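You operate a simulated robot arm through the tools that you are given. There is no shell and no other tool. Be economical: measure what you need, move in short steps, check, and stop when the job is done.

Carry out the task below with a simulated robot arm. There is one attempt and no reset: what you move stays moved.

Task
Take the orange block and leave it on the grey laptop adapter. Take the green cell from the top of the wooden table and leave it on the low board of the wooden table. Take the test card and leave it on the blue sheet on the top of the wooden table. Take the steel block on the top of the wooden table and put it away on the top of the grey bench. Take the purple tray and leave it on the low board of the blue table. Fetch the thick cell labelled "No. 95" from the top shelf of the trolley and set it on the low board of the blue table. Take the orange pack and put it in the steel tray on the top of the grey bench. Any order will do. Set down upright: steel block, thick cell.

Only the result counts: the job must be done as asked and must still hold three seconds after the hand-in. Knocking over, shifting, dropping, spilling or breaking anything else fails it.

Robot
A 7-joint arm with a vacuum gripper on a trunk, on a base that drives. Base frame: it is fixed to the floor where the robot stands at the start and does not move with it; the origin is under the middle of the robot, x ahead of it, y to its left, z up; the surface under the hand at the start is at about z = 0.8. Units: m, degrees, N and s.
Its first joint turns from -149.0 to 149.0 degrees. Places, roughly: blue sheet [0.75, -0.5, 0.75]; green cell [0.5, 0.25, 0.75]; grey laptop adapter [0.5, -0.75, 0.75]; low board of the blue table [2.6, -1.3, 0.2]; low board of the wooden table [0.8, -0.2, 0.2]; orange block [0.75, 0, 0.75]; orange pack [5.5, 0.5, 0.75]; purple tray (19x12x2 cm) [3.7, -0.6, 0.9]; steel block [1, -0.75, 0.75]; steel tray (20x20x4 cm) [6, 0.3, 0.8]; test card [0.5, -0.25, 0.75]; thick cell [4, -0.75, 1]; top of the grey bench [6.4, 0.5, 0.8]. Payload 1.06 kg.
Tool frame: the origin (TCP) lies in the middle of the cups' lips, and z points out of the cups. The gripper has 1 cup of 0.024 m across, covering 0.024 by 0.024 m (tool x, y); the bellows give 0.008 m. With the vacuum on, a cup seals on a smooth face that it is pressed against (1 to 4 N); it does not hold porous or soft things. The pull reaches 23 N.
Orientation is told as [roll, pitch, yaw] about the base's x, y, z axes, in that order, counted from this pose: with the cups facing straight down, the tool's x points along the base's -x, its y along +y and its z along -z.

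Tools
- The arm moves only by the tool play_rows. Its argument "commands" is a list of rows, each an object of numbers (a shift or turn left out is 0, a gripper value left out holds the last): "x", "y", "z": the shift along the base's x, y, z in m; "wx", "wy", "wz": the turn, a rotation vector about the base's x, y, z in degrees; "vacuum": the vacuum: 1 switches it on, 0 off. In form: [{"x": .., "y": .., "z": .., "wx": .., "wy": .., "wz": .., "vacuum": ..}, ...]. A call has 1 to 8 rows; each row is the pose to reach, as a shift and turn from the pose commanded when the call began. Each row takes 0.2 s and may step no farther than 0.05 m and 8.6 degrees from the row before; otherwise, or with a gripper value out of range, the whole call is refused. A pose out of reach is approached as far as the arm can. The call stops where the force on the tool passes 40 N (or 10 N more than at its start, if that is more) or the arm is blocked; 0.2 s more then pass. The pull builds up within a second once a cup has sealed. Time passes only in rows, and 0.2 s behind the last, so rows that repeat a pose give it time. The reply holds the time, the measured pose of the TCP, the force on the tool along the base axes and the pull of the vacuum, in the units named above and with some noise, with the torque about the TCP (base axes, N m) and any sound that the robot's microphone picked up.
- Cameras (640 x 400 px; columns grow to the right, rows downward): "scene" is now at [0.028, 0.1349, 1.5572]; the picture's right is [-0.44, -0.90, 0.00], its down [-0.64, 0.31, -0.70] and it looks along [0.63, -0.30, -0.71] (base axes); focal length 270 px, centre (320, 200). "wrist" rides on the gripper at [0.078, 0.019, -0.096] in the tool frame; the picture's right is [-0.24, 0.97, 0.00], its down [-0.71, -0.17, -0.69] and it looks along [-0.67, -0.16, 0.73] (tool axes); focal length 243 px, centre (320, 200). There is no depth. A picture from a camera that has moved, and an enlarged one, comes with that camera's place and axes in the base frame and with its lens.
- snapshot(camera): a new picture of that camera. No time passes.
- slide_trunk(by): slides the trunk up (or, below 0, down) by that many m; the arm and the scene camera ride with it, the base frame stays. It gives what a move gives, with no picture.
- base_move(legs): drives the robot by 1 to 6 legs, each [ahead, turn to the left] in m and degrees, along the robot's own axes; the way and the turn of a leg run together, so that a leg with both is an arc; at most 1.5 m and 180 degrees a leg. The arm and the cameras ride along, it lands a little off, and it stops where it bumps. It gives what a move gives.
- turn_head(pan, tilt): turns the head with the scene camera to pan (to the left, within 155 degrees either way) and tilt (down, from -29 to 69), counted from straight ahead of the robot. It gives what a move gives.
- zoom(camera, box): a new picture of the part [left, top, right, bottom] of that camera's present view, enlarged. No time passes.
- job_done(): hands the job in; it is judged then, once.

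Work in short steps. Places have to be worked out from the pictures, the camera data and where the tool is seen: move nearer, look again, correct. Check each grasp and each placing, and mend what went wrong. You have 207 turns and 192 pictures in all, those below and enlarged ones among them. Switch the vacuum off and draw the arm clear of the work before you hand the job in, unless the task says otherwise.

The tools are called as name(argument=value, ...) on one line, values as JSON. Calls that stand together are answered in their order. play_rows: Moves the arm, as the interface text tells. Its arguments: {"type":"object","properties":{"commands":{"type":"array","items":{"type":"object","properties":{"x":{"type":"number"},"y":{"type":"number"},"z":{"type":"number"},"wx":{"type":"number"},"wy":{"type":"number"},"wz":{"type":"number"},"vacuum":{"type":"number"}}}}},"required":["commands"]} The other tools are called the same way: slide_trunk (by) slides the trunk up or down; base_move (legs) drives the base; turn_head (pan, tilt) turns the head that bears the scene camera; snapshot (camera) takes a picture; zoom (camera, box) takes an enlarged picture of a part of a camera's view; job_done () hands the job in.

At the start:

```text
t: 0.0
tool_pos: [0.6167, -0.0661, 1.1278]
ee_rot: [-0.1, 0.1, 0.0]
ft_force: [0.1, 0.0, -0.2]
ft_torque: [0.03, 0.07, 0.05]
pull: 0.0
trunk travel left (down, up): [-0.625, 0.085]
robot x, y, heading: [-0.0012, 0.0003, 0.1]
head pan, tilt: [-25.8, 45.6]
```

scene: 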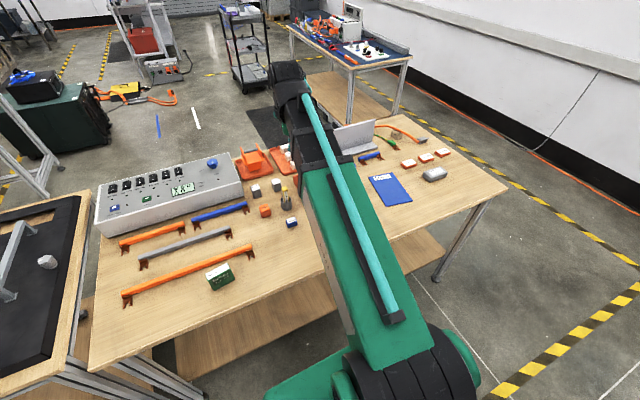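
wrist: 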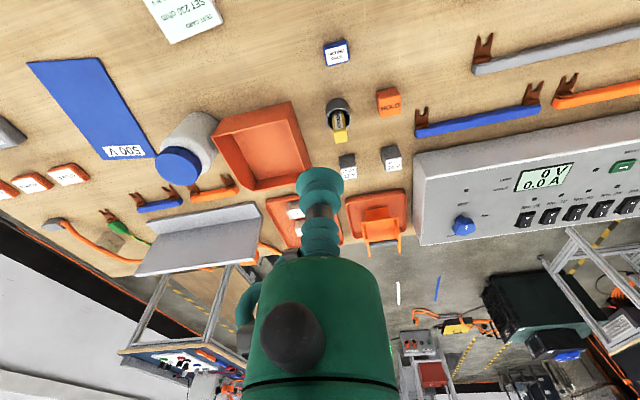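

I start with closer looks at the table before moving.

zoom(camera="wrist", box=[0, 0, 320, 200])

zoom(camera="wrist", box=[320, 0, 640, 200])

zoom(camera="scene", box=[320, 100, 520, 225])

zoom(camera="scene", box=[90, 140, 330, 300])

```text
2.00 times, centred on (160, 100) of wrist
camera zoom: at [0.538, -0.046, 1.2237], right [0.24, 0.97, 0.0], down [0.71, -0.17, 0.69], along [0.67, -0.16, -0.73], focal length 485 px, centre (640, 400)
```

zoom: 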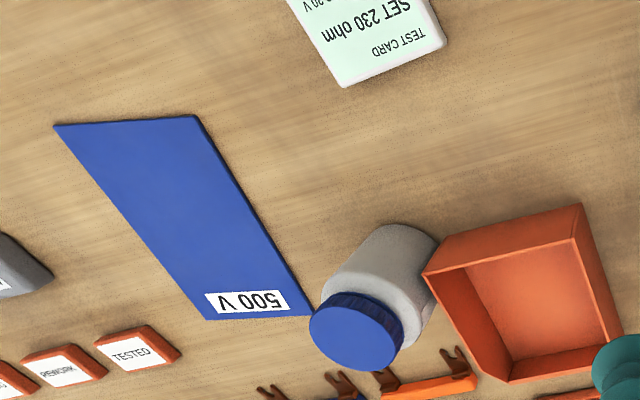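

```text
2.00 times, centred on (480, 100) of wrist
camera zoom: at [0.538, -0.046, 1.2237], right [0.24, 0.97, 0.0], down [0.71, -0.17, 0.69], along [0.67, -0.16, -0.73], focal length 485 px, centre (0, 400)
```

zoom: 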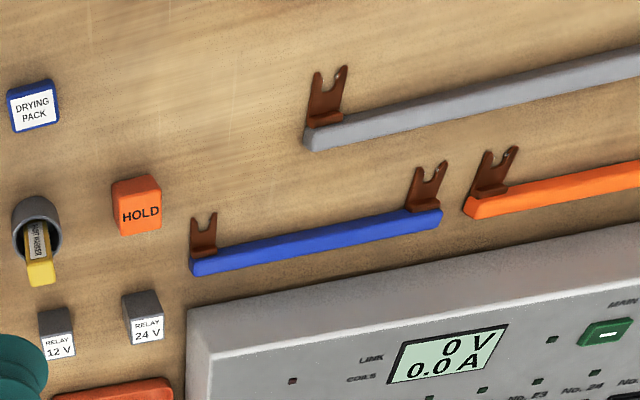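

```text
3.20 times, centred on (420, 162) of scene
camera zoom: at [0.028, 0.1349, 1.5572], right [-0.44, -0.9, 0.0], down [-0.64, 0.31, -0.7], along [0.63, -0.3, -0.71], focal length 862 px, centre (0, 320)
```

zoom: 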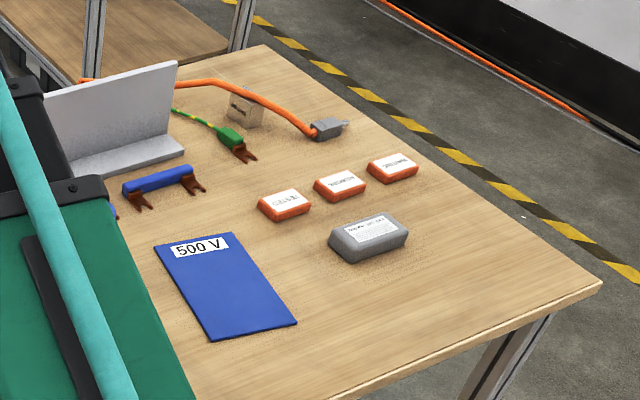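

```text
2.50 times, centred on (210, 220) of scene
camera zoom: at [0.028, 0.1349, 1.5572], right [-0.44, -0.9, 0.0], down [-0.64, 0.31, -0.7], along [0.63, -0.3, -0.71], focal length 674 px, centre (595, 150)
```

zoom: 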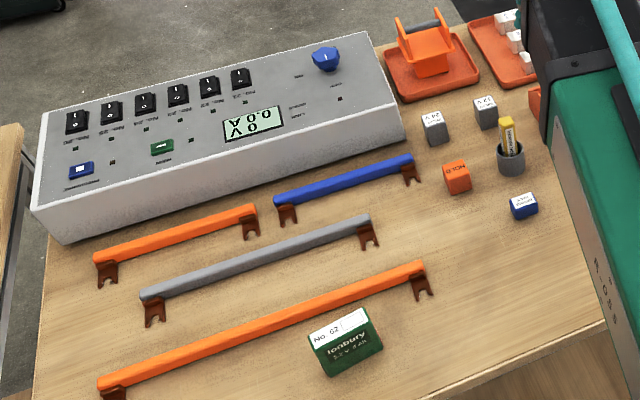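

The orange block should be near (0.738, 0.035). I move above it.

play_rows(commands=[{"x": 0.02, "y": 0.017, "z": -0.033}, {"x": 0.04, "y": 0.034, "z": -0.066}, {"x": 0.06, "y": 0.05, "z": -0.1}, {"x": 0.08, "y": 0.067, "z": -0.133}, {"x": 0.1, "y": 0.084, "z": -0.166}, {"x": 0.121, "y": 0.101, "z": -0.2}, {"x": 0.121, "y": 0.101, "z": -0.24}])

snapshot(camera="wrist")

```text
t: 1.6
tool_pos: [0.7386, 0.037, 0.8873]
ee_rot: [0.0, 0.0, -0.1]
ft_force: [-0.4, -0.1, -0.7]
ft_torque: [-0.04, 0.0, 0.01]
pull: 0.0
trunk travel left (down, up): [-0.625, 0.085]
robot x, y, heading: [-0.0038, -0.0029, 0.1]
head pan, tilt: [-25.8, 45.6]
```

```text
185 pictures are left
camera wrist: at [0.6594, 0.0556, 0.9837], right [0.24, 0.97, 0.0], down [0.71, -0.17, 0.69], along [0.67, -0.16, -0.73], focal length 243 px, centre (320, 200)
```

wrist: 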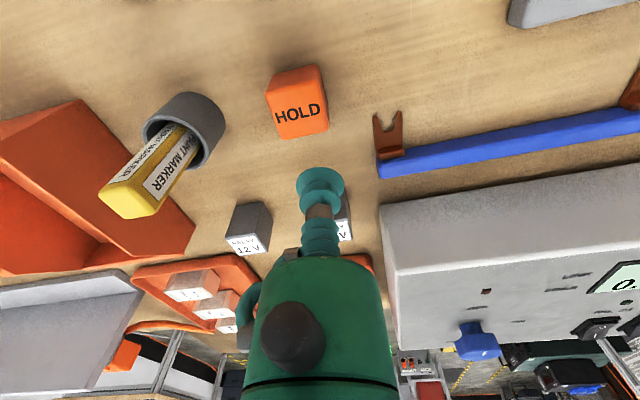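

Triangulating the two views puts the block's top at about (0.720, 0.028, 0.83). I centre above it and check again.

play_rows(commands=[{"x": -0.018, "y": -0.009, "z": 0}, {"x": -0.018, "y": -0.009, "z": -0.02}, {"x": -0.018, "y": -0.009, "z": -0.02}])

zoom(camera="wrist", box=[200, 50, 440, 200])

```text
t: 2.4
tool_pos: [0.7211, 0.0274, 0.8681]
ee_rot: [0.0, 0.0, 0.1]
ft_force: [0.6, -0.2, -0.2]
ft_torque: [-0.01, 0.0, -0.01]
pull: 0.1
trunk travel left (down, up): [-0.625, 0.085]
robot x, y, heading: [-0.0001, -0.0016, -0.1]
head pan, tilt: [-25.8, 45.6]
```

```text
2.67 times, centred on (320, 125) of wrist
camera zoom: at [0.6413, 0.047, 0.9633], right [0.24, 0.97, 0.0], down [0.71, -0.17, 0.69], along [0.67, -0.16, -0.73], focal length 647 px, centre (320, 400)
```

zoom: 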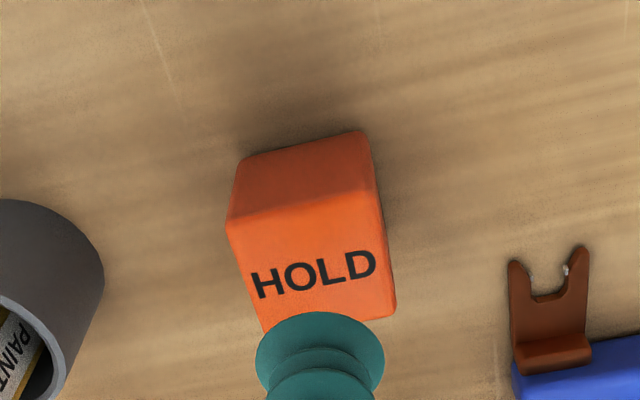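

Aligned. I descend with the vacuum on.

play_rows(commands=[{"z": -0.015, "vacuum": 1}, {"z": -0.03}, {"z": -0.035}, {"z": -0.039}, {"z": -0.039}, {"z": -0.039}])

```text
t: 3.8
tool_pos: [0.7204, 0.0273, 0.8292]
ee_rot: [0.1, 0.0, 0.0]
ft_force: [4.1, 0.3, 16.7]
ft_torque: [-0.01, 0.02, -0.02]
pull: 22.6
trunk travel left (down, up): [-0.625, 0.085]
robot x, y, heading: [0.0011, -0.0031, 0.0]
head pan, tilt: [-25.8, 45.6]
```

Sealed. I lift the block and carry it toward the adapter at around (0.60, -0.67).

play_rows(commands=[{"z": 0.03}, {"z": 0.07}, {"z": 0.115}, {"z": 0.16}, {"y": -0.045, "x": -0.01, "z": 0.17}, {"y": -0.09, "x": -0.02, "z": 0.17}, {"y": -0.135, "x": -0.03, "z": 0.17}, {"y": -0.18, "x": -0.04, "z": 0.17}])

play_rows(commands=[{"y": -0.045, "x": -0.01}, {"y": -0.09, "x": -0.02}, {"y": -0.135, "x": -0.03}, {"y": -0.18, "x": -0.04}, {"y": -0.225, "x": -0.05}, {"y": -0.27, "x": -0.06}, {"y": -0.315, "x": -0.07}, {"y": -0.35, "x": -0.08}])

snapshot(camera="wrist")

```text
t: 5.6
tool_pos: [0.6791, -0.153, 1.0008]
ee_rot: [0.0, 0.0, 0.0]
ft_force: [0.1, 0.2, -0.6]
ft_torque: [-0.02, -0.03, 0.01]
pull: 22.9
trunk travel left (down, up): [-0.625, 0.085]
robot x, y, heading: [-0.0009, -0.0001, -0.3]
head pan, tilt: [-25.8, 45.6]
```

```text
t: 7.4
tool_pos: [0.6, -0.5036, 0.9972]
ee_rot: [0.1, 0.0, 0.0]
ft_force: [0.2, 0.4, -1.2]
ft_torque: [0.02, -0.02, -0.03]
pull: 22.7
trunk travel left (down, up): [-0.625, 0.085]
robot x, y, heading: [-0.0017, -0.0031, -0.0]
head pan, tilt: [-25.8, 45.6]
```

```text
183 pictures are left
camera wrist: at [0.5213, -0.4853, 1.0937], right [0.23, 0.97, 0.0], down [0.71, -0.17, 0.69], along [0.67, -0.16, -0.73], focal length 243 px, centre (320, 200)
```

wrist: 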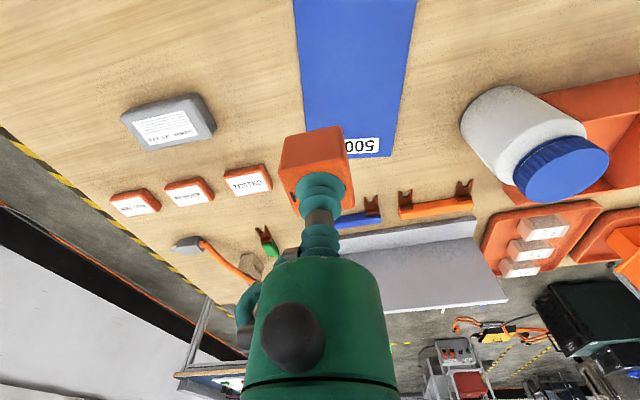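

The adapter sits at about (0.609, -0.69). I go there and look again.

play_rows(commands=[{"y": -0.045}, {"y": -0.09}, {"y": -0.135, "x": 0.005, "z": -0.01}, {"y": -0.175, "x": 0.009, "z": -0.04}, {"y": -0.187, "x": 0.009, "z": -0.06}, {"y": -0.187, "x": 0.009, "z": -0.06}])

snapshot(camera="wrist")

zoom(camera="scene", box=[360, 100, 520, 200])

```text
refused: row 4 steps farther than a row can; nothing moved
```

```text
182 pictures are left
camera wrist: at [0.5213, -0.4853, 1.0937], right [0.23, 0.97, 0.0], down [0.71, -0.17, 0.69], along [0.67, -0.16, -0.73], focal length 243 px, centre (320, 200)
```

wrist: 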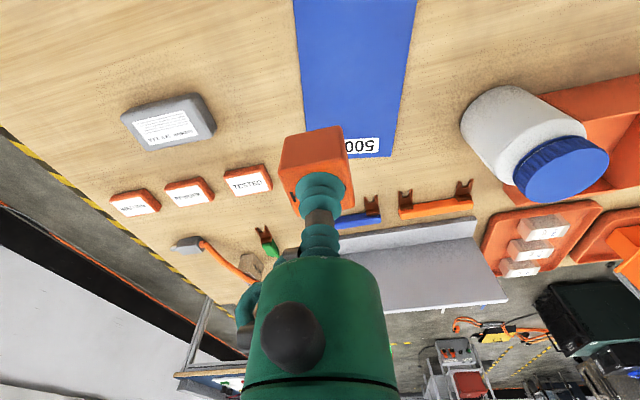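

```text
4.00 times, centred on (440, 150) of scene
camera zoom: at [0.028, 0.1345, 1.5572], right [-0.44, -0.9, 0.0], down [-0.64, 0.31, -0.7], along [0.63, -0.3, -0.71], focal length 1078 px, centre (-160, 400)
```

zoom: 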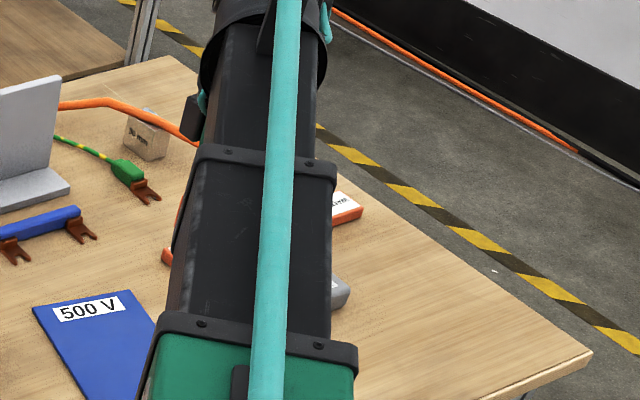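

One row was too long; I resend with smaller steps.

play_rows(commands=[{"y": -0.045}, {"y": -0.09}, {"y": -0.13, "x": 0.005, "z": -0.01}, {"y": -0.165, "x": 0.009, "z": -0.035}, {"y": -0.187, "x": 0.009, "z": -0.06}, {"y": -0.187, "x": 0.009, "z": -0.06}])

snapshot(camera="wrist")

```text
t: 8.8
tool_pos: [0.6085, -0.6907, 0.9381]
ee_rot: [0.0, 0.0, 0.0]
ft_force: [-0.5, -0.4, -0.5]
ft_torque: [0.01, -0.01, 0.0]
pull: 22.7
trunk travel left (down, up): [-0.625, 0.085]
robot x, y, heading: [0.0024, 0.0003, -0.3]
head pan, tilt: [-25.8, 45.6]
```

```text
180 pictures are left
camera wrist: at [0.5295, -0.6715, 1.0342], right [0.23, 0.97, 0.0], down [0.71, -0.17, 0.69], along [0.67, -0.16, -0.73], focal length 243 px, centre (320, 200)
```

wrist: 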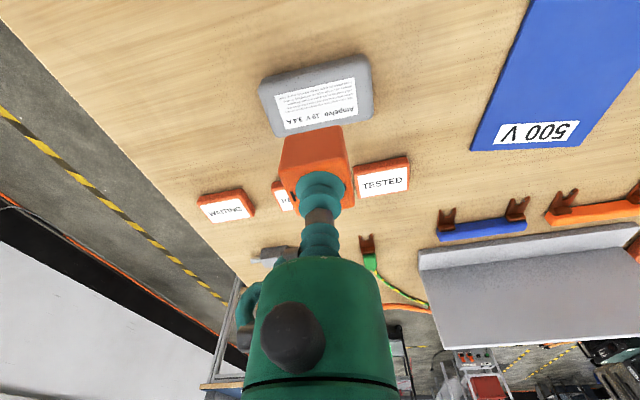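

Block is above the adapter's centre. I lower it.

play_rows(commands=[{"z": -0.03}, {"z": -0.05}, {"z": -0.06}, {"z": -0.066}, {"z": -0.07}, {"z": -0.07}])

zoom(camera="wrist", box=[200, 50, 440, 200])

```text
t: 10.2
tool_pos: [0.6094, -0.69, 0.8677]
ee_rot: [0.0, 0.0, 0.0]
ft_force: [0.1, 0.8, -0.5]
ft_torque: [0.03, 0.01, -0.03]
pull: 23.0
trunk travel left (down, up): [-0.625, 0.085]
robot x, y, heading: [-0.0019, -0.0021, -0.1]
head pan, tilt: [-25.8, 45.6]
```

```text
2.67 times, centred on (320, 125) of wrist
camera zoom: at [0.53, -0.6712, 0.9644], right [0.24, 0.97, 0.0], down [0.71, -0.17, 0.69], along [0.67, -0.16, -0.73], focal length 647 px, centre (320, 400)
```

zoom: 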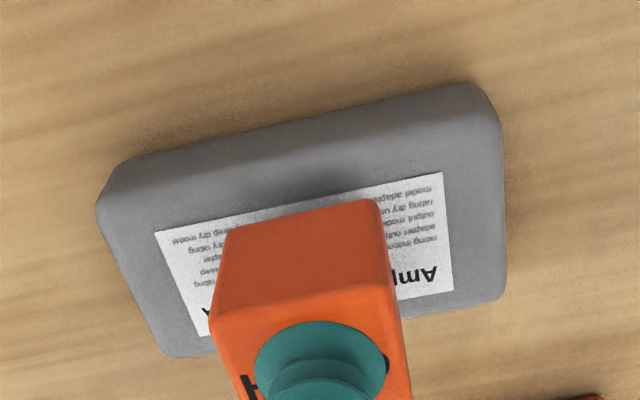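

Still a bit above it; I continue in small steps.

play_rows(commands=[{"z": -0.004}, {"z": -0.007}, {"z": -0.007}])

```text
t: 11.0
tool_pos: [0.6085, -0.6889, 0.8611]
ee_rot: [0.0, 0.1, 0.1]
ft_force: [-0.1, 0.1, -0.5]
ft_torque: [0.02, -0.01, 0.04]
pull: 22.7
trunk travel left (down, up): [-0.625, 0.085]
robot x, y, heading: [0.0005, 0.0044, 0.2]
head pan, tilt: [-25.8, 45.6]
```

play_rows(commands=[{"z": -0.003}, {"z": -0.005}, {"z": -0.005}])

zoom(camera="wrist", box=[200, 50, 440, 200])

```text
t: 11.8
tool_pos: [0.6088, -0.6907, 0.8584]
ee_rot: [0.0, 0.0, 0.0]
ft_force: [4.1, -4.1, 18.4]
ft_torque: [0.0, -0.04, 0.0]
pull: 22.7
trunk travel left (down, up): [-0.625, 0.085]
robot x, y, heading: [0.0031, -0.0012, 0.1]
head pan, tilt: [-25.8, 45.6]
```

```text
2.67 times, centred on (320, 125) of wrist
camera zoom: at [0.5294, -0.6705, 0.9542], right [0.24, 0.97, 0.0], down [0.71, -0.17, 0.69], along [0.67, -0.16, -0.73], focal length 647 px, centre (320, 400)
```

zoom: 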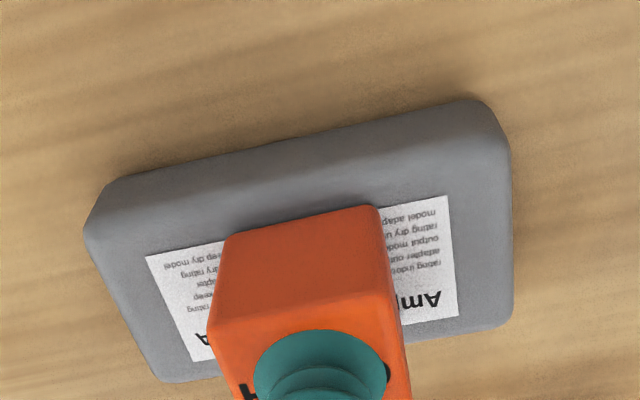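

Contact made with the block well on the adapter. I release and back up slowly.

play_rows(commands=[{"z": 0.002, "vacuum": 0}, {"z": 0.002}, {"z": 0.002}, {"z": 0.002}, {"z": 0.002}, {"z": 0.01}, {"z": 0.04}, {"z": 0.08}])

zoom(camera="wrist", box=[200, 50, 440, 200])

```text
t: 13.6
tool_pos: [0.6093, -0.6904, 0.9372]
ee_rot: [-0.1, 0.1, 0.0]
ft_force: [-0.1, 0.4, 1.1]
ft_torque: [-0.02, -0.01, 0.02]
pull: 0.1
trunk travel left (down, up): [-0.625, 0.085]
robot x, y, heading: [0.0008, 0.0032, -0.1]
head pan, tilt: [-25.8, 45.6]
```

```text
2.67 times, centred on (320, 125) of wrist
camera zoom: at [0.5302, -0.6713, 1.033], right [0.24, 0.97, 0.0], down [0.71, -0.17, 0.69], along [0.67, -0.16, -0.73], focal length 647 px, centre (320, 400)
```

zoom: 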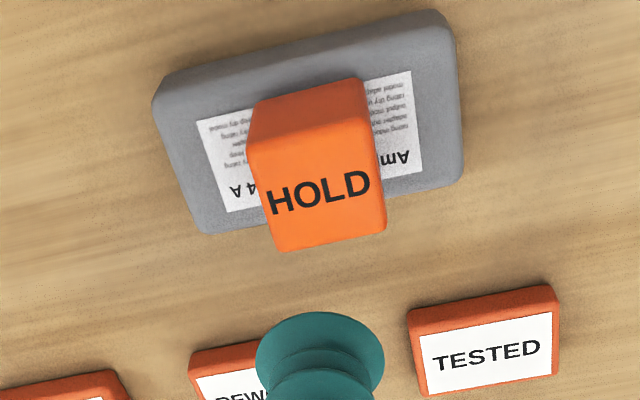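

Orange block done. Next the test card at about (0.53, -0.235); I go up and over to look.

play_rows(commands=[{"z": 0.045}, {"y": 0.045, "z": 0.06}, {"y": 0.09, "z": 0.06}, {"y": 0.135, "z": 0.06}, {"y": 0.18, "z": 0.06}, {"y": 0.225, "z": 0.06}, {"y": 0.27, "z": 0.06, "x": -0.01}, {"y": 0.315, "z": 0.06, "x": -0.02}])

play_rows(commands=[{"y": 0.045, "x": -0.01}, {"y": 0.09, "x": -0.02}, {"y": 0.135, "x": -0.03}, {"y": 0.135, "x": -0.03}])

snapshot(camera="wrist")

snapshot(camera="scene")

```text
t: 15.4
tool_pos: [0.5891, -0.3729, 0.9976]
ee_rot: [0.0, 0.0, 0.0]
ft_force: [0.3, 0.1, -0.7]
ft_torque: [0.01, 0.0, 0.04]
pull: 0.0
trunk travel left (down, up): [-0.625, 0.085]
robot x, y, heading: [0.0011, -0.0006, 0.1]
head pan, tilt: [-25.8, 45.6]
```

```text
t: 16.4
tool_pos: [0.5591, -0.2403, 0.9974]
ee_rot: [0.1, -0.1, 0.0]
ft_force: [-0.4, 0.2, -0.7]
ft_torque: [-0.03, 0.0, 0.01]
pull: 0.1
trunk travel left (down, up): [-0.625, 0.085]
robot x, y, heading: [-0.0006, -0.004, 0.2]
head pan, tilt: [-25.8, 45.6]
```

```text
176 pictures are left
camera wrist: at [0.4803, -0.2204, 1.0921], right [0.24, 0.97, 0.0], down [0.71, -0.17, 0.68], along [0.67, -0.16, -0.73], focal length 243 px, centre (320, 200)
```

wrist: 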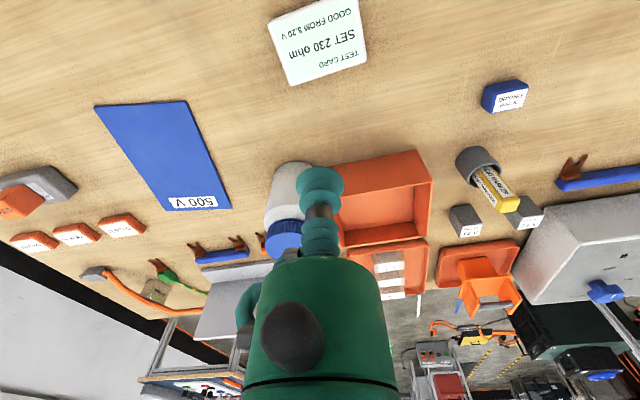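

```text
175 pictures are left
camera scene: at [0.0281, 0.135, 1.5572], right [-0.44, -0.9, 0.0], down [-0.64, 0.31, -0.7], along [0.63, -0.31, -0.71], focal length 270 px, centre (320, 200)
```

scene: 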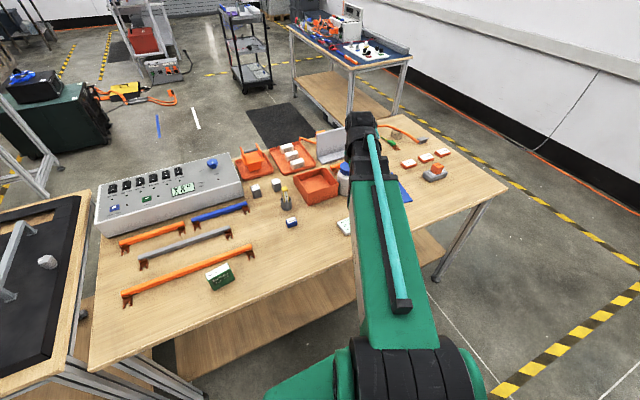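

The card's centre is about (0.531, -0.231). I move above it and closer.

play_rows(commands=[{"x": -0.014, "y": 0.005, "z": -0.03}, {"x": -0.028, "y": 0.009, "z": -0.07}, {"x": -0.028, "y": 0.009, "z": -0.11}, {"x": -0.028, "y": 0.009, "z": -0.14}, {"x": -0.028, "y": 0.009, "z": -0.14}])

snapshot(camera="wrist")

```text
t: 17.6
tool_pos: [0.5306, -0.2322, 0.8567]
ee_rot: [0.0, 0.1, -0.1]
ft_force: [0.2, -0.4, -1.1]
ft_torque: [0.02, 0.0, 0.02]
pull: 0.0
trunk travel left (down, up): [-0.625, 0.085]
robot x, y, heading: [0.0003, 0.0014, 0.1]
head pan, tilt: [-25.8, 45.6]
```

```text
174 pictures are left
camera wrist: at [0.4521, -0.2123, 0.9524], right [0.24, 0.97, 0.0], down [0.71, -0.17, 0.69], along [0.67, -0.16, -0.73], focal length 243 px, centre (320, 200)
```

wrist: 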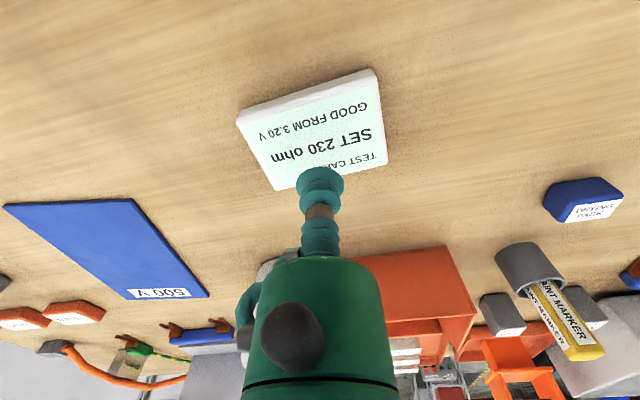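

Aligned on the card. I descend with the vacuum on.

play_rows(commands=[{"z": -0.03, "vacuum": 1}, {"z": -0.042}, {"z": -0.046}, {"z": -0.048}, {"z": -0.048}])

```text
t: 18.8
tool_pos: [0.5316, -0.2309, 0.8086]
ee_rot: [0.0, -0.1, 0.0]
ft_force: [2.5, -4.7, 16.7]
ft_torque: [0.02, 0.01, 0.0]
pull: 22.6
trunk travel left (down, up): [-0.625, 0.085]
robot x, y, heading: [0.0014, -0.0017, -0.0]
head pan, tilt: [-25.8, 45.6]
```

Sealed. I lift and carry the card to the sheet's centre, about (0.63, -0.47).

play_rows(commands=[{"z": 0.03}, {"z": 0.07}, {"z": 0.11}, {"z": 0.12, "x": 0.018, "y": -0.04}, {"z": 0.12, "x": 0.036, "y": -0.08}, {"z": 0.12, "x": 0.054, "y": -0.12}, {"z": 0.12, "x": 0.072, "y": -0.16}, {"z": 0.12, "x": 0.09, "y": -0.2}])

play_rows(commands=[{"x": 0.008, "y": -0.04}, {"x": 0.008, "y": -0.04}])

snapshot(camera="wrist")

```text
t: 20.6
tool_pos: [0.6226, -0.432, 0.9289]
ee_rot: [0.0, -0.1, 0.0]
ft_force: [0.6, 0.0, 0.0]
ft_torque: [0.03, 0.0, -0.01]
pull: 23.1
trunk travel left (down, up): [-0.625, 0.085]
robot x, y, heading: [0.0026, 0.0006, 0.1]
head pan, tilt: [-25.8, 45.6]
```

```text
t: 21.2
tool_pos: [0.6303, -0.4718, 0.9289]
ee_rot: [0.0, 0.0, 0.1]
ft_force: [0.3, 0.0, -0.8]
ft_torque: [0.05, -0.03, 0.01]
pull: 22.9
trunk travel left (down, up): [-0.625, 0.085]
robot x, y, heading: [-0.0023, -0.002, -0.2]
head pan, tilt: [-25.8, 45.6]
```

```text
173 pictures are left
camera wrist: at [0.5505, -0.4524, 1.0246], right [0.24, 0.97, 0.0], down [0.71, -0.17, 0.69], along [0.67, -0.16, -0.73], focal length 243 px, centre (320, 200)
```

wrist: 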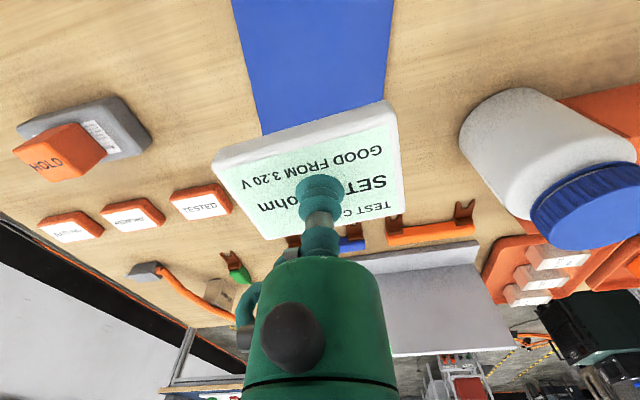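

The card is centred over the sheet. I lower it.

play_rows(commands=[{"z": -0.04}, {"z": -0.08}, {"z": -0.105}, {"z": -0.112}, {"z": -0.115}, {"z": -0.115}])

snapshot(camera="wrist")

```text
t: 22.6
tool_pos: [0.6293, -0.4712, 0.815]
ee_rot: [-0.1, -0.1, -0.1]
ft_force: [2.6, -3.1, 15.9]
ft_torque: [0.02, 0.04, 0.0]
pull: 22.7
trunk travel left (down, up): [-0.625, 0.085]
robot x, y, heading: [0.0013, -0.0058, 0.0]
head pan, tilt: [-25.8, 45.6]
```

```text
172 pictures are left
camera wrist: at [0.5498, -0.452, 0.911], right [0.24, 0.97, 0.0], down [0.71, -0.17, 0.69], along [0.67, -0.16, -0.73], focal length 243 px, centre (320, 200)
```

wrist: 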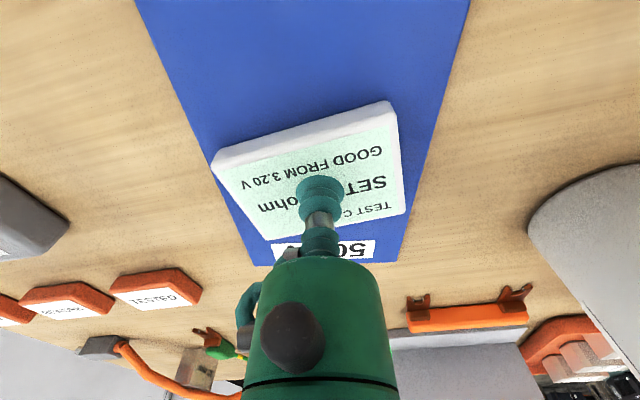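

The card touches, but its corners lie close to the sheet's edges because the sheet is turned about -12°. I lift slightly, turn it and lower again.

play_rows(commands=[{"z": 0.01}, {"z": 0.012, "wz": -6}, {"z": 0.012, "wz": -12}, {"z": 0.012, "wz": -12}, {"z": 0.006, "wz": -12}, {"z": 0.002, "wz": -12}, {"z": 0.001, "wz": -12}])

snapshot(camera="wrist")

```text
t: 24.2
tool_pos: [0.6279, -0.4712, 0.8162]
ee_rot: [-0.1, -0.1, -12.0]
ft_force: [1.5, -1.5, 8.9]
ft_torque: [-0.01, 0.02, 0.01]
pull: 23.2
trunk travel left (down, up): [-0.625, 0.085]
robot x, y, heading: [-0.001, -0.0027, 0.1]
head pan, tilt: [-25.8, 45.6]
```

```text
171 pictures are left
camera wrist: at [0.5554, -0.4361, 0.9117], right [0.43, 0.9, 0.0], down [0.66, -0.31, 0.69], along [0.62, -0.3, -0.73], focal length 243 px, centre (320, 200)
```

wrist: 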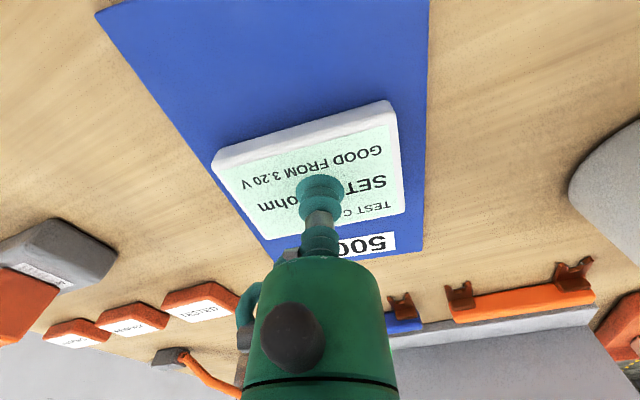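

Better. I nudge it 5 mm toward the centre line, set it down and release.

play_rows(commands=[{"z": 0.008}, {"z": 0.008, "x": 0.002, "y": 0.005}, {"z": 0.001, "x": 0.002, "y": 0.005}, {"z": 0.0, "x": 0.002, "y": 0.005, "vacuum": 0}, {"z": 0.001, "x": 0.002, "y": 0.005}, {"z": 0.001, "x": 0.002, "y": 0.005}, {"z": 0.001, "x": 0.002, "y": 0.005}, {"z": 0.02, "x": 0.002, "y": 0.005}])

play_rows(commands=[{"z": 0.05}, {"z": 0.1}, {"z": 0.1}])

snapshot(camera="wrist")

```text
t: 26.0
tool_pos: [0.6312, -0.4663, 0.8352]
ee_rot: [0.0, 0.1, -12.0]
ft_force: [0.3, 0.5, 0.0]
ft_torque: [-0.02, -0.02, -0.02]
pull: 0.1
trunk travel left (down, up): [-0.625, 0.085]
robot x, y, heading: [-0.002, -0.001, 0.0]
head pan, tilt: [-25.8, 45.6]
```

```text
t: 26.8
tool_pos: [0.6306, -0.4659, 0.9364]
ee_rot: [0.0, 0.0, -12.0]
ft_force: [0.4, 0.1, -0.4]
ft_torque: [0.01, -0.01, 0.01]
pull: 0.0
trunk travel left (down, up): [-0.625, 0.085]
robot x, y, heading: [0.0014, 0.0026, 0.0]
head pan, tilt: [-25.8, 45.6]
```

```text
170 pictures are left
camera wrist: at [0.5574, -0.4311, 1.032], right [0.43, 0.9, 0.0], down [0.66, -0.32, 0.68], along [0.62, -0.3, -0.73], focal length 243 px, centre (320, 200)
```

wrist: 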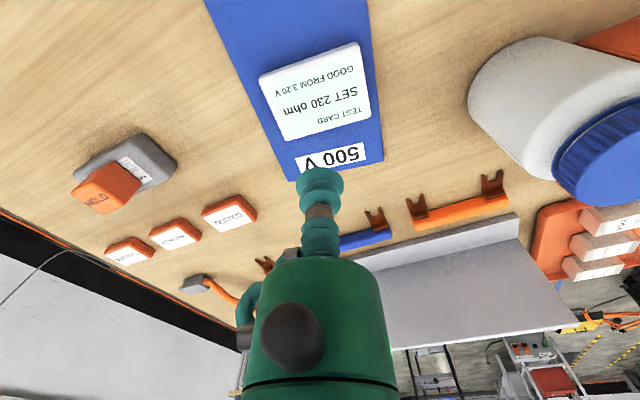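

The card lies well on the sheet. Next the green cell near (0.51, 0.23); I move the arm over to it.

play_rows(commands=[{"z": 0.04, "wz": 4}, {"z": 0.06, "y": 0.045, "wz": 8}, {"z": 0.06, "y": 0.09, "wz": 12}, {"z": 0.06, "y": 0.135, "wz": 12}, {"z": 0.06, "y": 0.18, "wz": 12}, {"z": 0.06, "y": 0.225, "wz": 12}, {"z": 0.06, "y": 0.27, "wz": 12}, {"z": 0.06, "y": 0.315, "wz": 12}])

play_rows(commands=[{"y": 0.045, "x": -0.01}, {"y": 0.09, "x": -0.02}, {"y": 0.135, "x": -0.03}, {"y": 0.18, "x": -0.04}, {"y": 0.225, "x": -0.05}, {"y": 0.27, "x": -0.06}, {"y": 0.315, "x": -0.07}, {"y": 0.36, "x": -0.08}])

snapshot(camera="wrist")

snapshot(camera="scene")

```text
t: 28.6
tool_pos: [0.6314, -0.1488, 0.9937]
ee_rot: [0.0, 0.1, 0.0]
ft_force: [-0.7, 0.4, 1.1]
ft_torque: [0.01, -0.03, -0.01]
pull: 0.0
trunk travel left (down, up): [-0.625, 0.085]
robot x, y, heading: [-0.0014, -0.0008, -0.1]
head pan, tilt: [-25.8, 45.6]
```

```text
t: 30.4
tool_pos: [0.5498, 0.2096, 0.9952]
ee_rot: [0.0, -0.1, 0.0]
ft_force: [-0.2, 0.3, 0.2]
ft_torque: [-0.03, 0.01, -0.01]
pull: 0.0
trunk travel left (down, up): [-0.625, 0.085]
robot x, y, heading: [-0.0011, 0.0019, -0.1]
head pan, tilt: [-25.8, 45.6]
```

```text
169 pictures are left
camera wrist: at [0.4712, 0.2286, 1.0902], right [0.24, 0.97, 0.0], down [0.71, -0.17, 0.69], along [0.67, -0.16, -0.73], focal length 243 px, centre (320, 200)
```

wrist: 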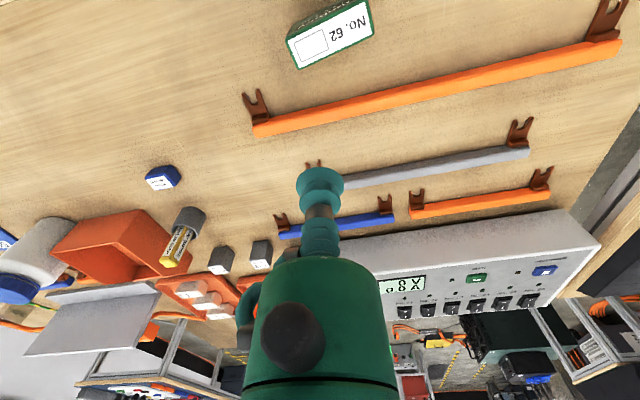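

```text
168 pictures are left
camera scene: at [0.0279, 0.1353, 1.5572], right [-0.44, -0.9, 0.0], down [-0.64, 0.31, -0.7], along [0.63, -0.31, -0.71], focal length 270 px, centre (320, 200)
```

scene: 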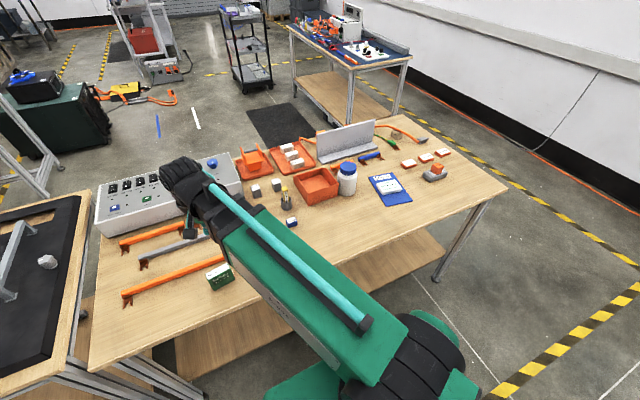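

The cell's top is about (0.51, 0.228). I go closer above it.

play_rows(commands=[{"x": -0.02, "y": 0.01, "z": -0.03}, {"x": -0.04, "y": 0.018, "z": -0.07}, {"x": -0.04, "y": 0.018, "z": -0.1}, {"x": -0.04, "y": 0.018, "z": -0.1}])

snapshot(camera="wrist")

zoom(camera="scene", box=[150, 200, 310, 300])

```text
t: 31.4
tool_pos: [0.51, 0.2249, 0.8955]
ee_rot: [-0.1, -0.1, 0.0]
ft_force: [0.0, 0.2, 0.3]
ft_torque: [0.01, 0.0, 0.01]
pull: 0.1
trunk travel left (down, up): [-0.625, 0.085]
robot x, y, heading: [0.0006, -0.0015, 0.0]
head pan, tilt: [-25.8, 45.6]
```

```text
167 pictures are left
camera wrist: at [0.431, 0.2452, 0.991], right [0.24, 0.97, 0.0], down [0.71, -0.17, 0.69], along [0.67, -0.16, -0.73], focal length 243 px, centre (320, 200)
```

wrist: 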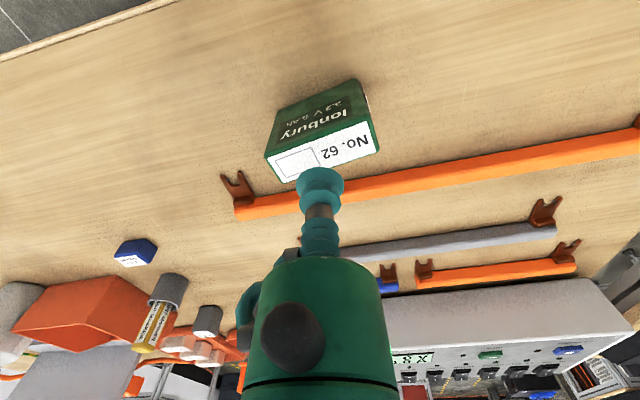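

```text
4.00 times, centred on (230, 250) of scene
camera zoom: at [0.0281, 0.135, 1.5572], right [-0.44, -0.9, 0.0], down [-0.64, 0.31, -0.7], along [0.63, -0.31, -0.71], focal length 1078 px, centre (680, 0)
```

zoom: 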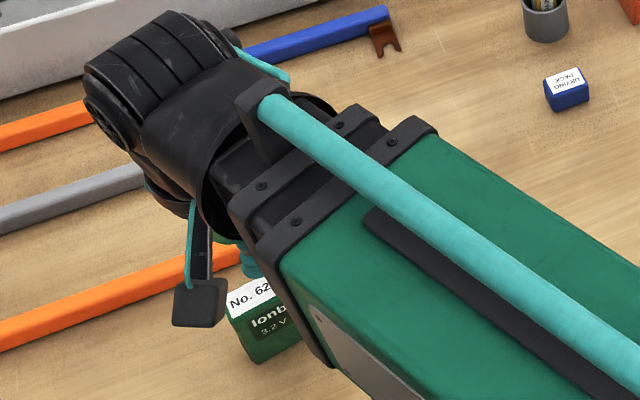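

The cell's top is about (0.512, 0.2275, 0.857). I descend with the vacuum on.

play_rows(commands=[{"x": 0.002, "y": 0.002, "z": -0.02, "vacuum": 1}, {"x": 0.002, "y": 0.002, "z": -0.033}, {"x": 0.002, "y": 0.002, "z": -0.038}, {"x": 0.002, "y": 0.002, "z": -0.04}, {"x": 0.002, "y": 0.002, "z": -0.04}])

```text
t: 32.7
tool_pos: [0.5138, 0.2284, 0.8561]
ee_rot: [0.1, -0.3, 0.0]
ft_force: [1.4, 1.5, 24.8]
ft_torque: [-0.04, 0.13, 0.0]
pull: 23.1
trunk travel left (down, up): [-0.625, 0.085]
robot x, y, heading: [0.0031, 0.0013, -0.1]
head pan, tilt: [-25.8, 45.6]
stopped in row 5: the force on the tool passed its limit at 41 N (the readings are from after the stop); the commanded pose is now the measured one
```

Sealed, pressed a bit hard. I lift.

play_rows(commands=[{"z": 0.02}, {"z": 0.06}, {"z": 0.1}, {"z": 0.14}, {"z": 0.14}])

turn_head(pan=150, tilt=40)

snapshot(camera="scene")

snapshot(camera="wrist")

```text
t: 33.9
tool_pos: [0.5118, 0.228, 0.9962]
ee_rot: [0.1, -0.2, 0.0]
ft_force: [0.6, 0.2, -1.7]
ft_torque: [0.01, 0.0, -0.02]
pull: 23.1
trunk travel left (down, up): [-0.625, 0.085]
robot x, y, heading: [0.0012, -0.0016, 0.0]
head pan, tilt: [-25.8, 45.6]
```

```text
t: 36.6
tool_pos: [0.5129, 0.2289, 0.9968]
ee_rot: [0.0, -0.1, 0.0]
ft_force: [0.2, 0.4, -2.9]
ft_torque: [0.0, 0.03, 0.03]
pull: 22.7
trunk travel left (down, up): [-0.625, 0.085]
robot x, y, heading: [0.0018, -0.0009, 0.1]
head pan, tilt: [150.0, 40.0]
```

```text
165 pictures are left
camera scene: at [-0.1181, 0.2128, 1.5653], right [0.5, 0.87, 0.0], down [0.56, -0.32, -0.77], along [-0.66, 0.38, -0.64], focal length 270 px, centre (320, 200)
```

scene: 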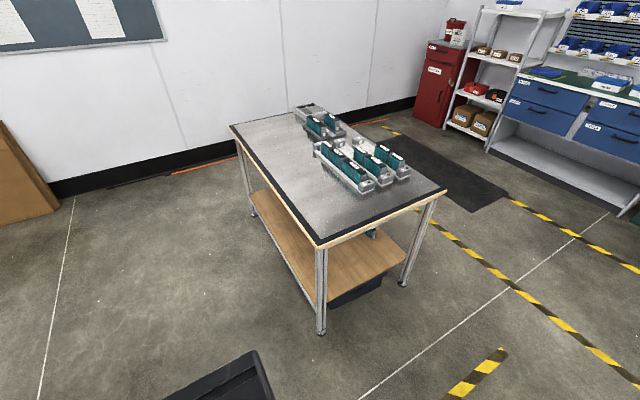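

```text
164 pictures are left
camera wrist: at [0.434, 0.2473, 1.0917], right [0.24, 0.97, 0.0], down [0.71, -0.17, 0.69], along [0.67, -0.16, -0.73], focal length 243 px, centre (320, 200)
```

wrist: 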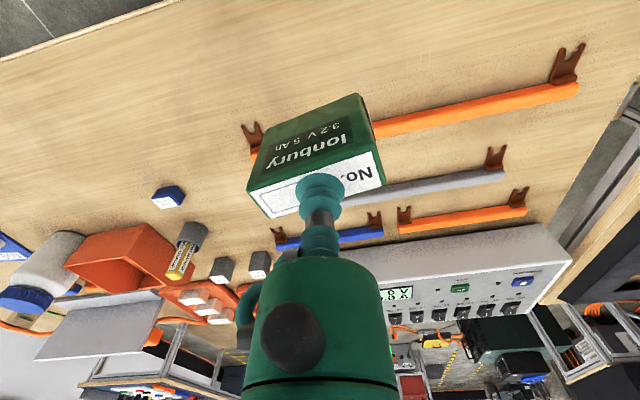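

Behind me the way back is clear (a table stands at y>0.54). I centre the arm, then back off 0.55 m before lowering the trunk.

play_rows(commands=[{"y": -0.045, "x": 0.008}, {"y": -0.09, "x": 0.016}, {"y": -0.135, "x": 0.024}, {"y": -0.18, "x": 0.032}, {"y": -0.22, "x": 0.04}])

base_move(legs=[[-0.55, 0]])

turn_head(pan=0, tilt=50)

snapshot(camera="scene")

```text
t: 37.8
tool_pos: [0.5538, 0.0088, 0.995]
ee_rot: [0.1, -0.1, 0.0]
ft_force: [-0.6, 0.0, -2.7]
ft_torque: [0.02, 0.01, -0.02]
pull: 22.7
trunk travel left (down, up): [-0.625, 0.085]
robot x, y, heading: [-0.0024, 0.0003, 0.1]
head pan, tilt: [150.0, 40.0]
```

```text
t: 40.9
tool_pos: [0.0076, 0.0099, 0.9956]
ee_rot: [0.1, -0.1, 0.1]
ft_force: [0.3, -0.5, -2.1]
ft_torque: [0.0, 0.0, 0.01]
pull: 22.6
trunk travel left (down, up): [-0.625, 0.085]
robot x, y, heading: [-0.5445, -0.0037, 0.1]
head pan, tilt: [150.0, 40.0]
```

```text
t: 43.3
tool_pos: [0.0064, 0.0099, 0.9959]
ee_rot: [0.1, -0.2, 0.1]
ft_force: [-0.4, -0.1, -2.8]
ft_torque: [-0.01, 0.0, 0.01]
pull: 22.8
trunk travel left (down, up): [-0.625, 0.085]
robot x, y, heading: [-0.5493, 0.0017, -0.1]
head pan, tilt: [0.0, 50.0]
```

```text
163 pictures are left
camera scene: at [-0.5135, 0.1699, 1.5511], right [0.0, -1.0, 0.0], down [-0.77, 0.0, -0.64], along [0.64, 0.0, -0.77], focal length 270 px, centre (320, 200)
```

scene: 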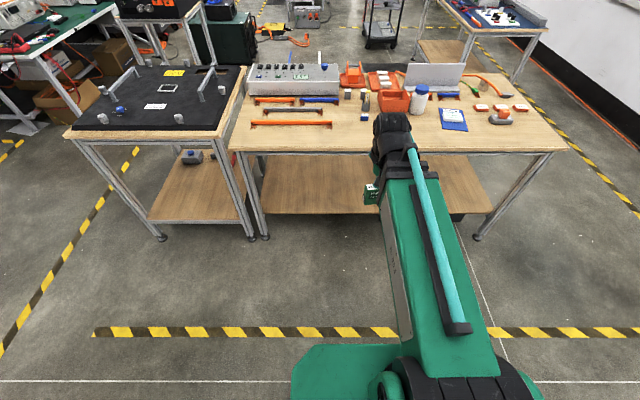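

Low board is clear. I lower the trunk by 0.6 m here in the open.

slide_trunk(by=-0.6)

snapshot(camera="scene")

snapshot(camera="wrist")

```text
refused: -0.6 is not a number from -0.4 to 0.4
```

```text
162 pictures are left
camera scene: at [-0.5135, 0.1699, 1.5511], right [0.0, -1.0, 0.0], down [-0.77, 0.0, -0.64], along [0.64, 0.0, -0.77], focal length 270 px, centre (320, 200)
```

scene: 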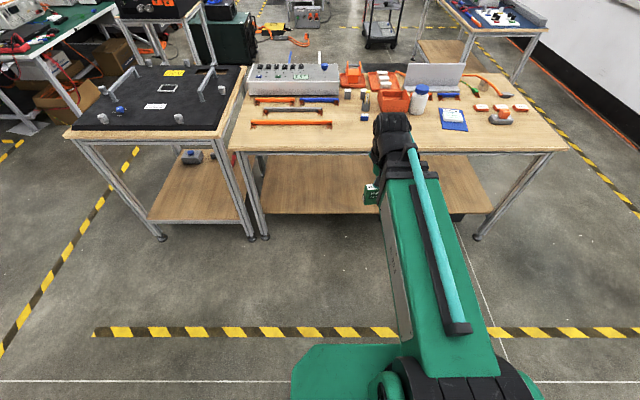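

```text
161 pictures are left
camera wrist: at [-0.0721, 0.0289, 1.0915], right [0.23, 0.97, 0.0], down [0.71, -0.17, 0.69], along [0.67, -0.16, -0.73], focal length 243 px, centre (320, 200)
```

wrist: 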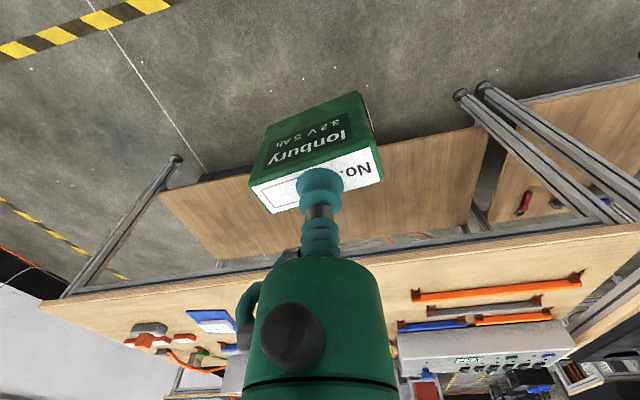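

Limit is 0.4 per slide; I do two slides.

slide_trunk(by=-0.35)

slide_trunk(by=-0.25)

snapshot(camera="scene")

snapshot(camera="wrist")

```text
t: 46.7
tool_pos: [0.0066, 0.0097, 0.646]
ee_rot: [0.1, -0.2, 0.2]
ft_force: [0.2, 0.0, -2.0]
ft_torque: [0.01, -0.02, -0.01]
pull: 23.0
trunk travel left (down, up): [-0.275, 0.435]
robot x, y, heading: [-0.5466, 0.004, 0.2]
head pan, tilt: [0.0, 50.0]
```

```text
t: 49.3
tool_pos: [0.0074, 0.0096, 0.3949]
ee_rot: [0.1, -0.1, 0.1]
ft_force: [0.1, -0.8, -2.1]
ft_torque: [0.03, -0.03, -0.01]
pull: 22.2
trunk travel left (down, up): [-0.025, 0.685]
robot x, y, heading: [-0.5456, -0.0051, 0.1]
head pan, tilt: [0.0, 50.0]
```

```text
160 pictures are left
camera scene: at [-0.5136, 0.1698, 0.9512], right [0.0, -1.0, 0.0], down [-0.77, 0.0, -0.64], along [0.64, 0.0, -0.77], focal length 270 px, centre (320, 200)
```

scene: 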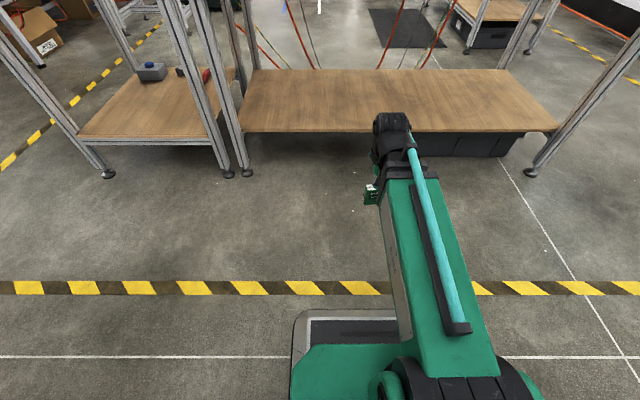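

```text
159 pictures are left
camera wrist: at [-0.0722, 0.0288, 0.4916], right [0.23, 0.97, 0.0], down [0.71, -0.17, 0.69], along [0.67, -0.16, -0.73], focal length 243 px, centre (320, 200)
```

wrist: 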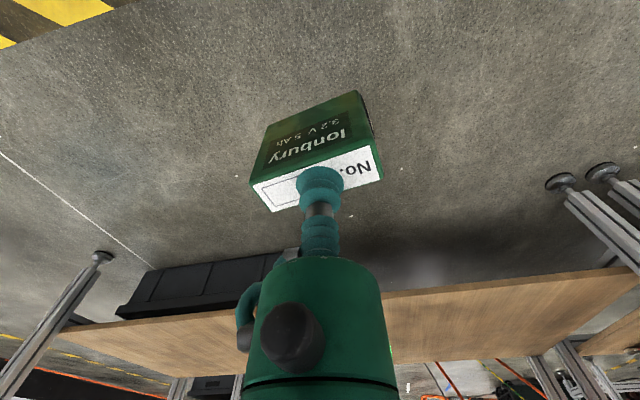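

The board's front edge is at x≈0.47, z≈0.24, and the cell's bottom at about 0.33. I drive forward 0.45 m, arm going under the table top.

base_move(legs=[[0.45, 0]])

snapshot(camera="wrist")

snapshot(camera="scene")

```text
t: 52.0
tool_pos: [0.4577, 0.0051, 0.3959]
ee_rot: [0.1, -0.1, -0.3]
ft_force: [0.6, 0.5, -2.3]
ft_torque: [-0.03, 0.01, 0.0]
pull: 23.0
trunk travel left (down, up): [-0.025, 0.685]
robot x, y, heading: [-0.0948, -0.0044, -0.1]
head pan, tilt: [0.0, 50.0]
```

```text
158 pictures are left
camera wrist: at [0.3777, 0.0255, 0.4915], right [0.24, 0.97, 0.0], down [0.71, -0.18, 0.69], along [0.67, -0.16, -0.73], focal length 243 px, centre (320, 200)
```

wrist: 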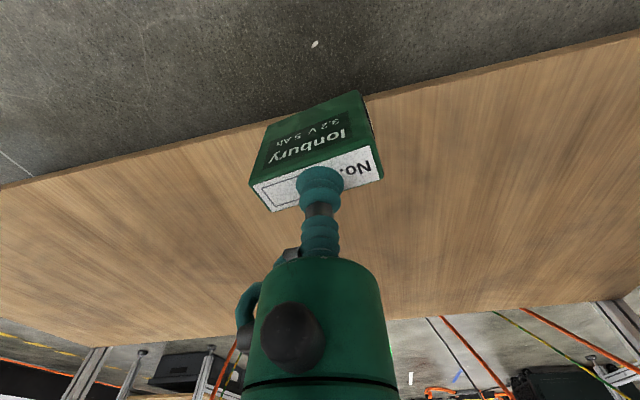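

```text
157 pictures are left
camera scene: at [-0.0629, 0.169, 0.9511], right [0.0, -1.0, 0.0], down [-0.77, 0.0, -0.64], along [0.64, 0.0, -0.77], focal length 270 px, centre (320, 200)
```

scene: 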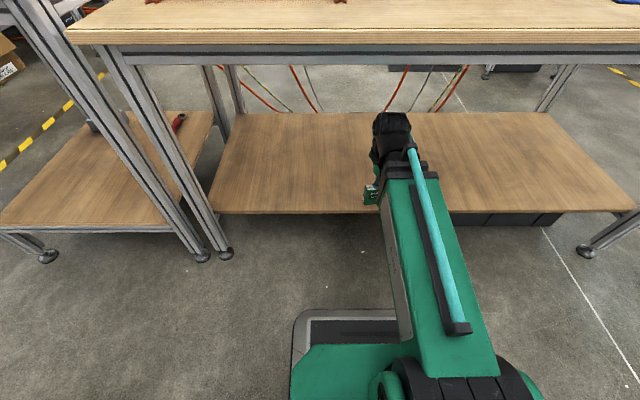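

Plenty of clearance. I extend over the board.

play_rows(commands=[{"x": 0.045}, {"x": 0.09}, {"x": 0.135}, {"x": 0.18}, {"x": 0.2, "z": -0.02}, {"x": 0.2, "z": -0.05}, {"x": 0.2, "z": -0.06}, {"x": 0.2, "z": -0.06}])

snapshot(camera="wrist")

```text
t: 53.8
tool_pos: [0.6564, 0.0053, 0.3349]
ee_rot: [0.1, -0.2, -0.2]
ft_force: [-0.3, -0.7, -2.8]
ft_torque: [0.02, 0.0, 0.01]
pull: 23.1
trunk travel left (down, up): [-0.025, 0.685]
robot x, y, heading: [-0.0946, 0.0008, -0.1]
head pan, tilt: [0.0, 50.0]
```

```text
156 pictures are left
camera wrist: at [0.5778, 0.0256, 0.4314], right [0.24, 0.97, 0.0], down [0.71, -0.18, 0.69], along [0.67, -0.16, -0.73], focal length 243 px, centre (320, 200)
```

wrist: 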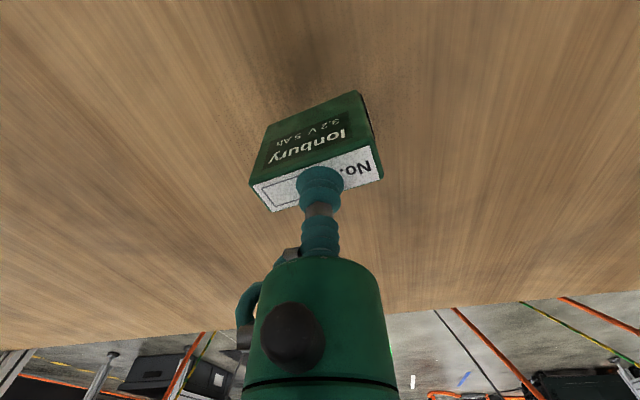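

Descending gently, watching force.

play_rows(commands=[{"z": -0.01}, {"z": -0.015}, {"z": -0.02}, {"z": -0.024}])

```text
t: 54.8
tool_pos: [0.6568, 0.0063, 0.3136]
ee_rot: [0.1, -0.3, -0.2]
ft_force: [2.7, 0.1, 17.3]
ft_torque: [-0.01, 0.09, 0.01]
pull: 22.5
trunk travel left (down, up): [-0.025, 0.685]
robot x, y, heading: [-0.0972, -0.0044, -0.3]
head pan, tilt: [0.0, 50.0]
```

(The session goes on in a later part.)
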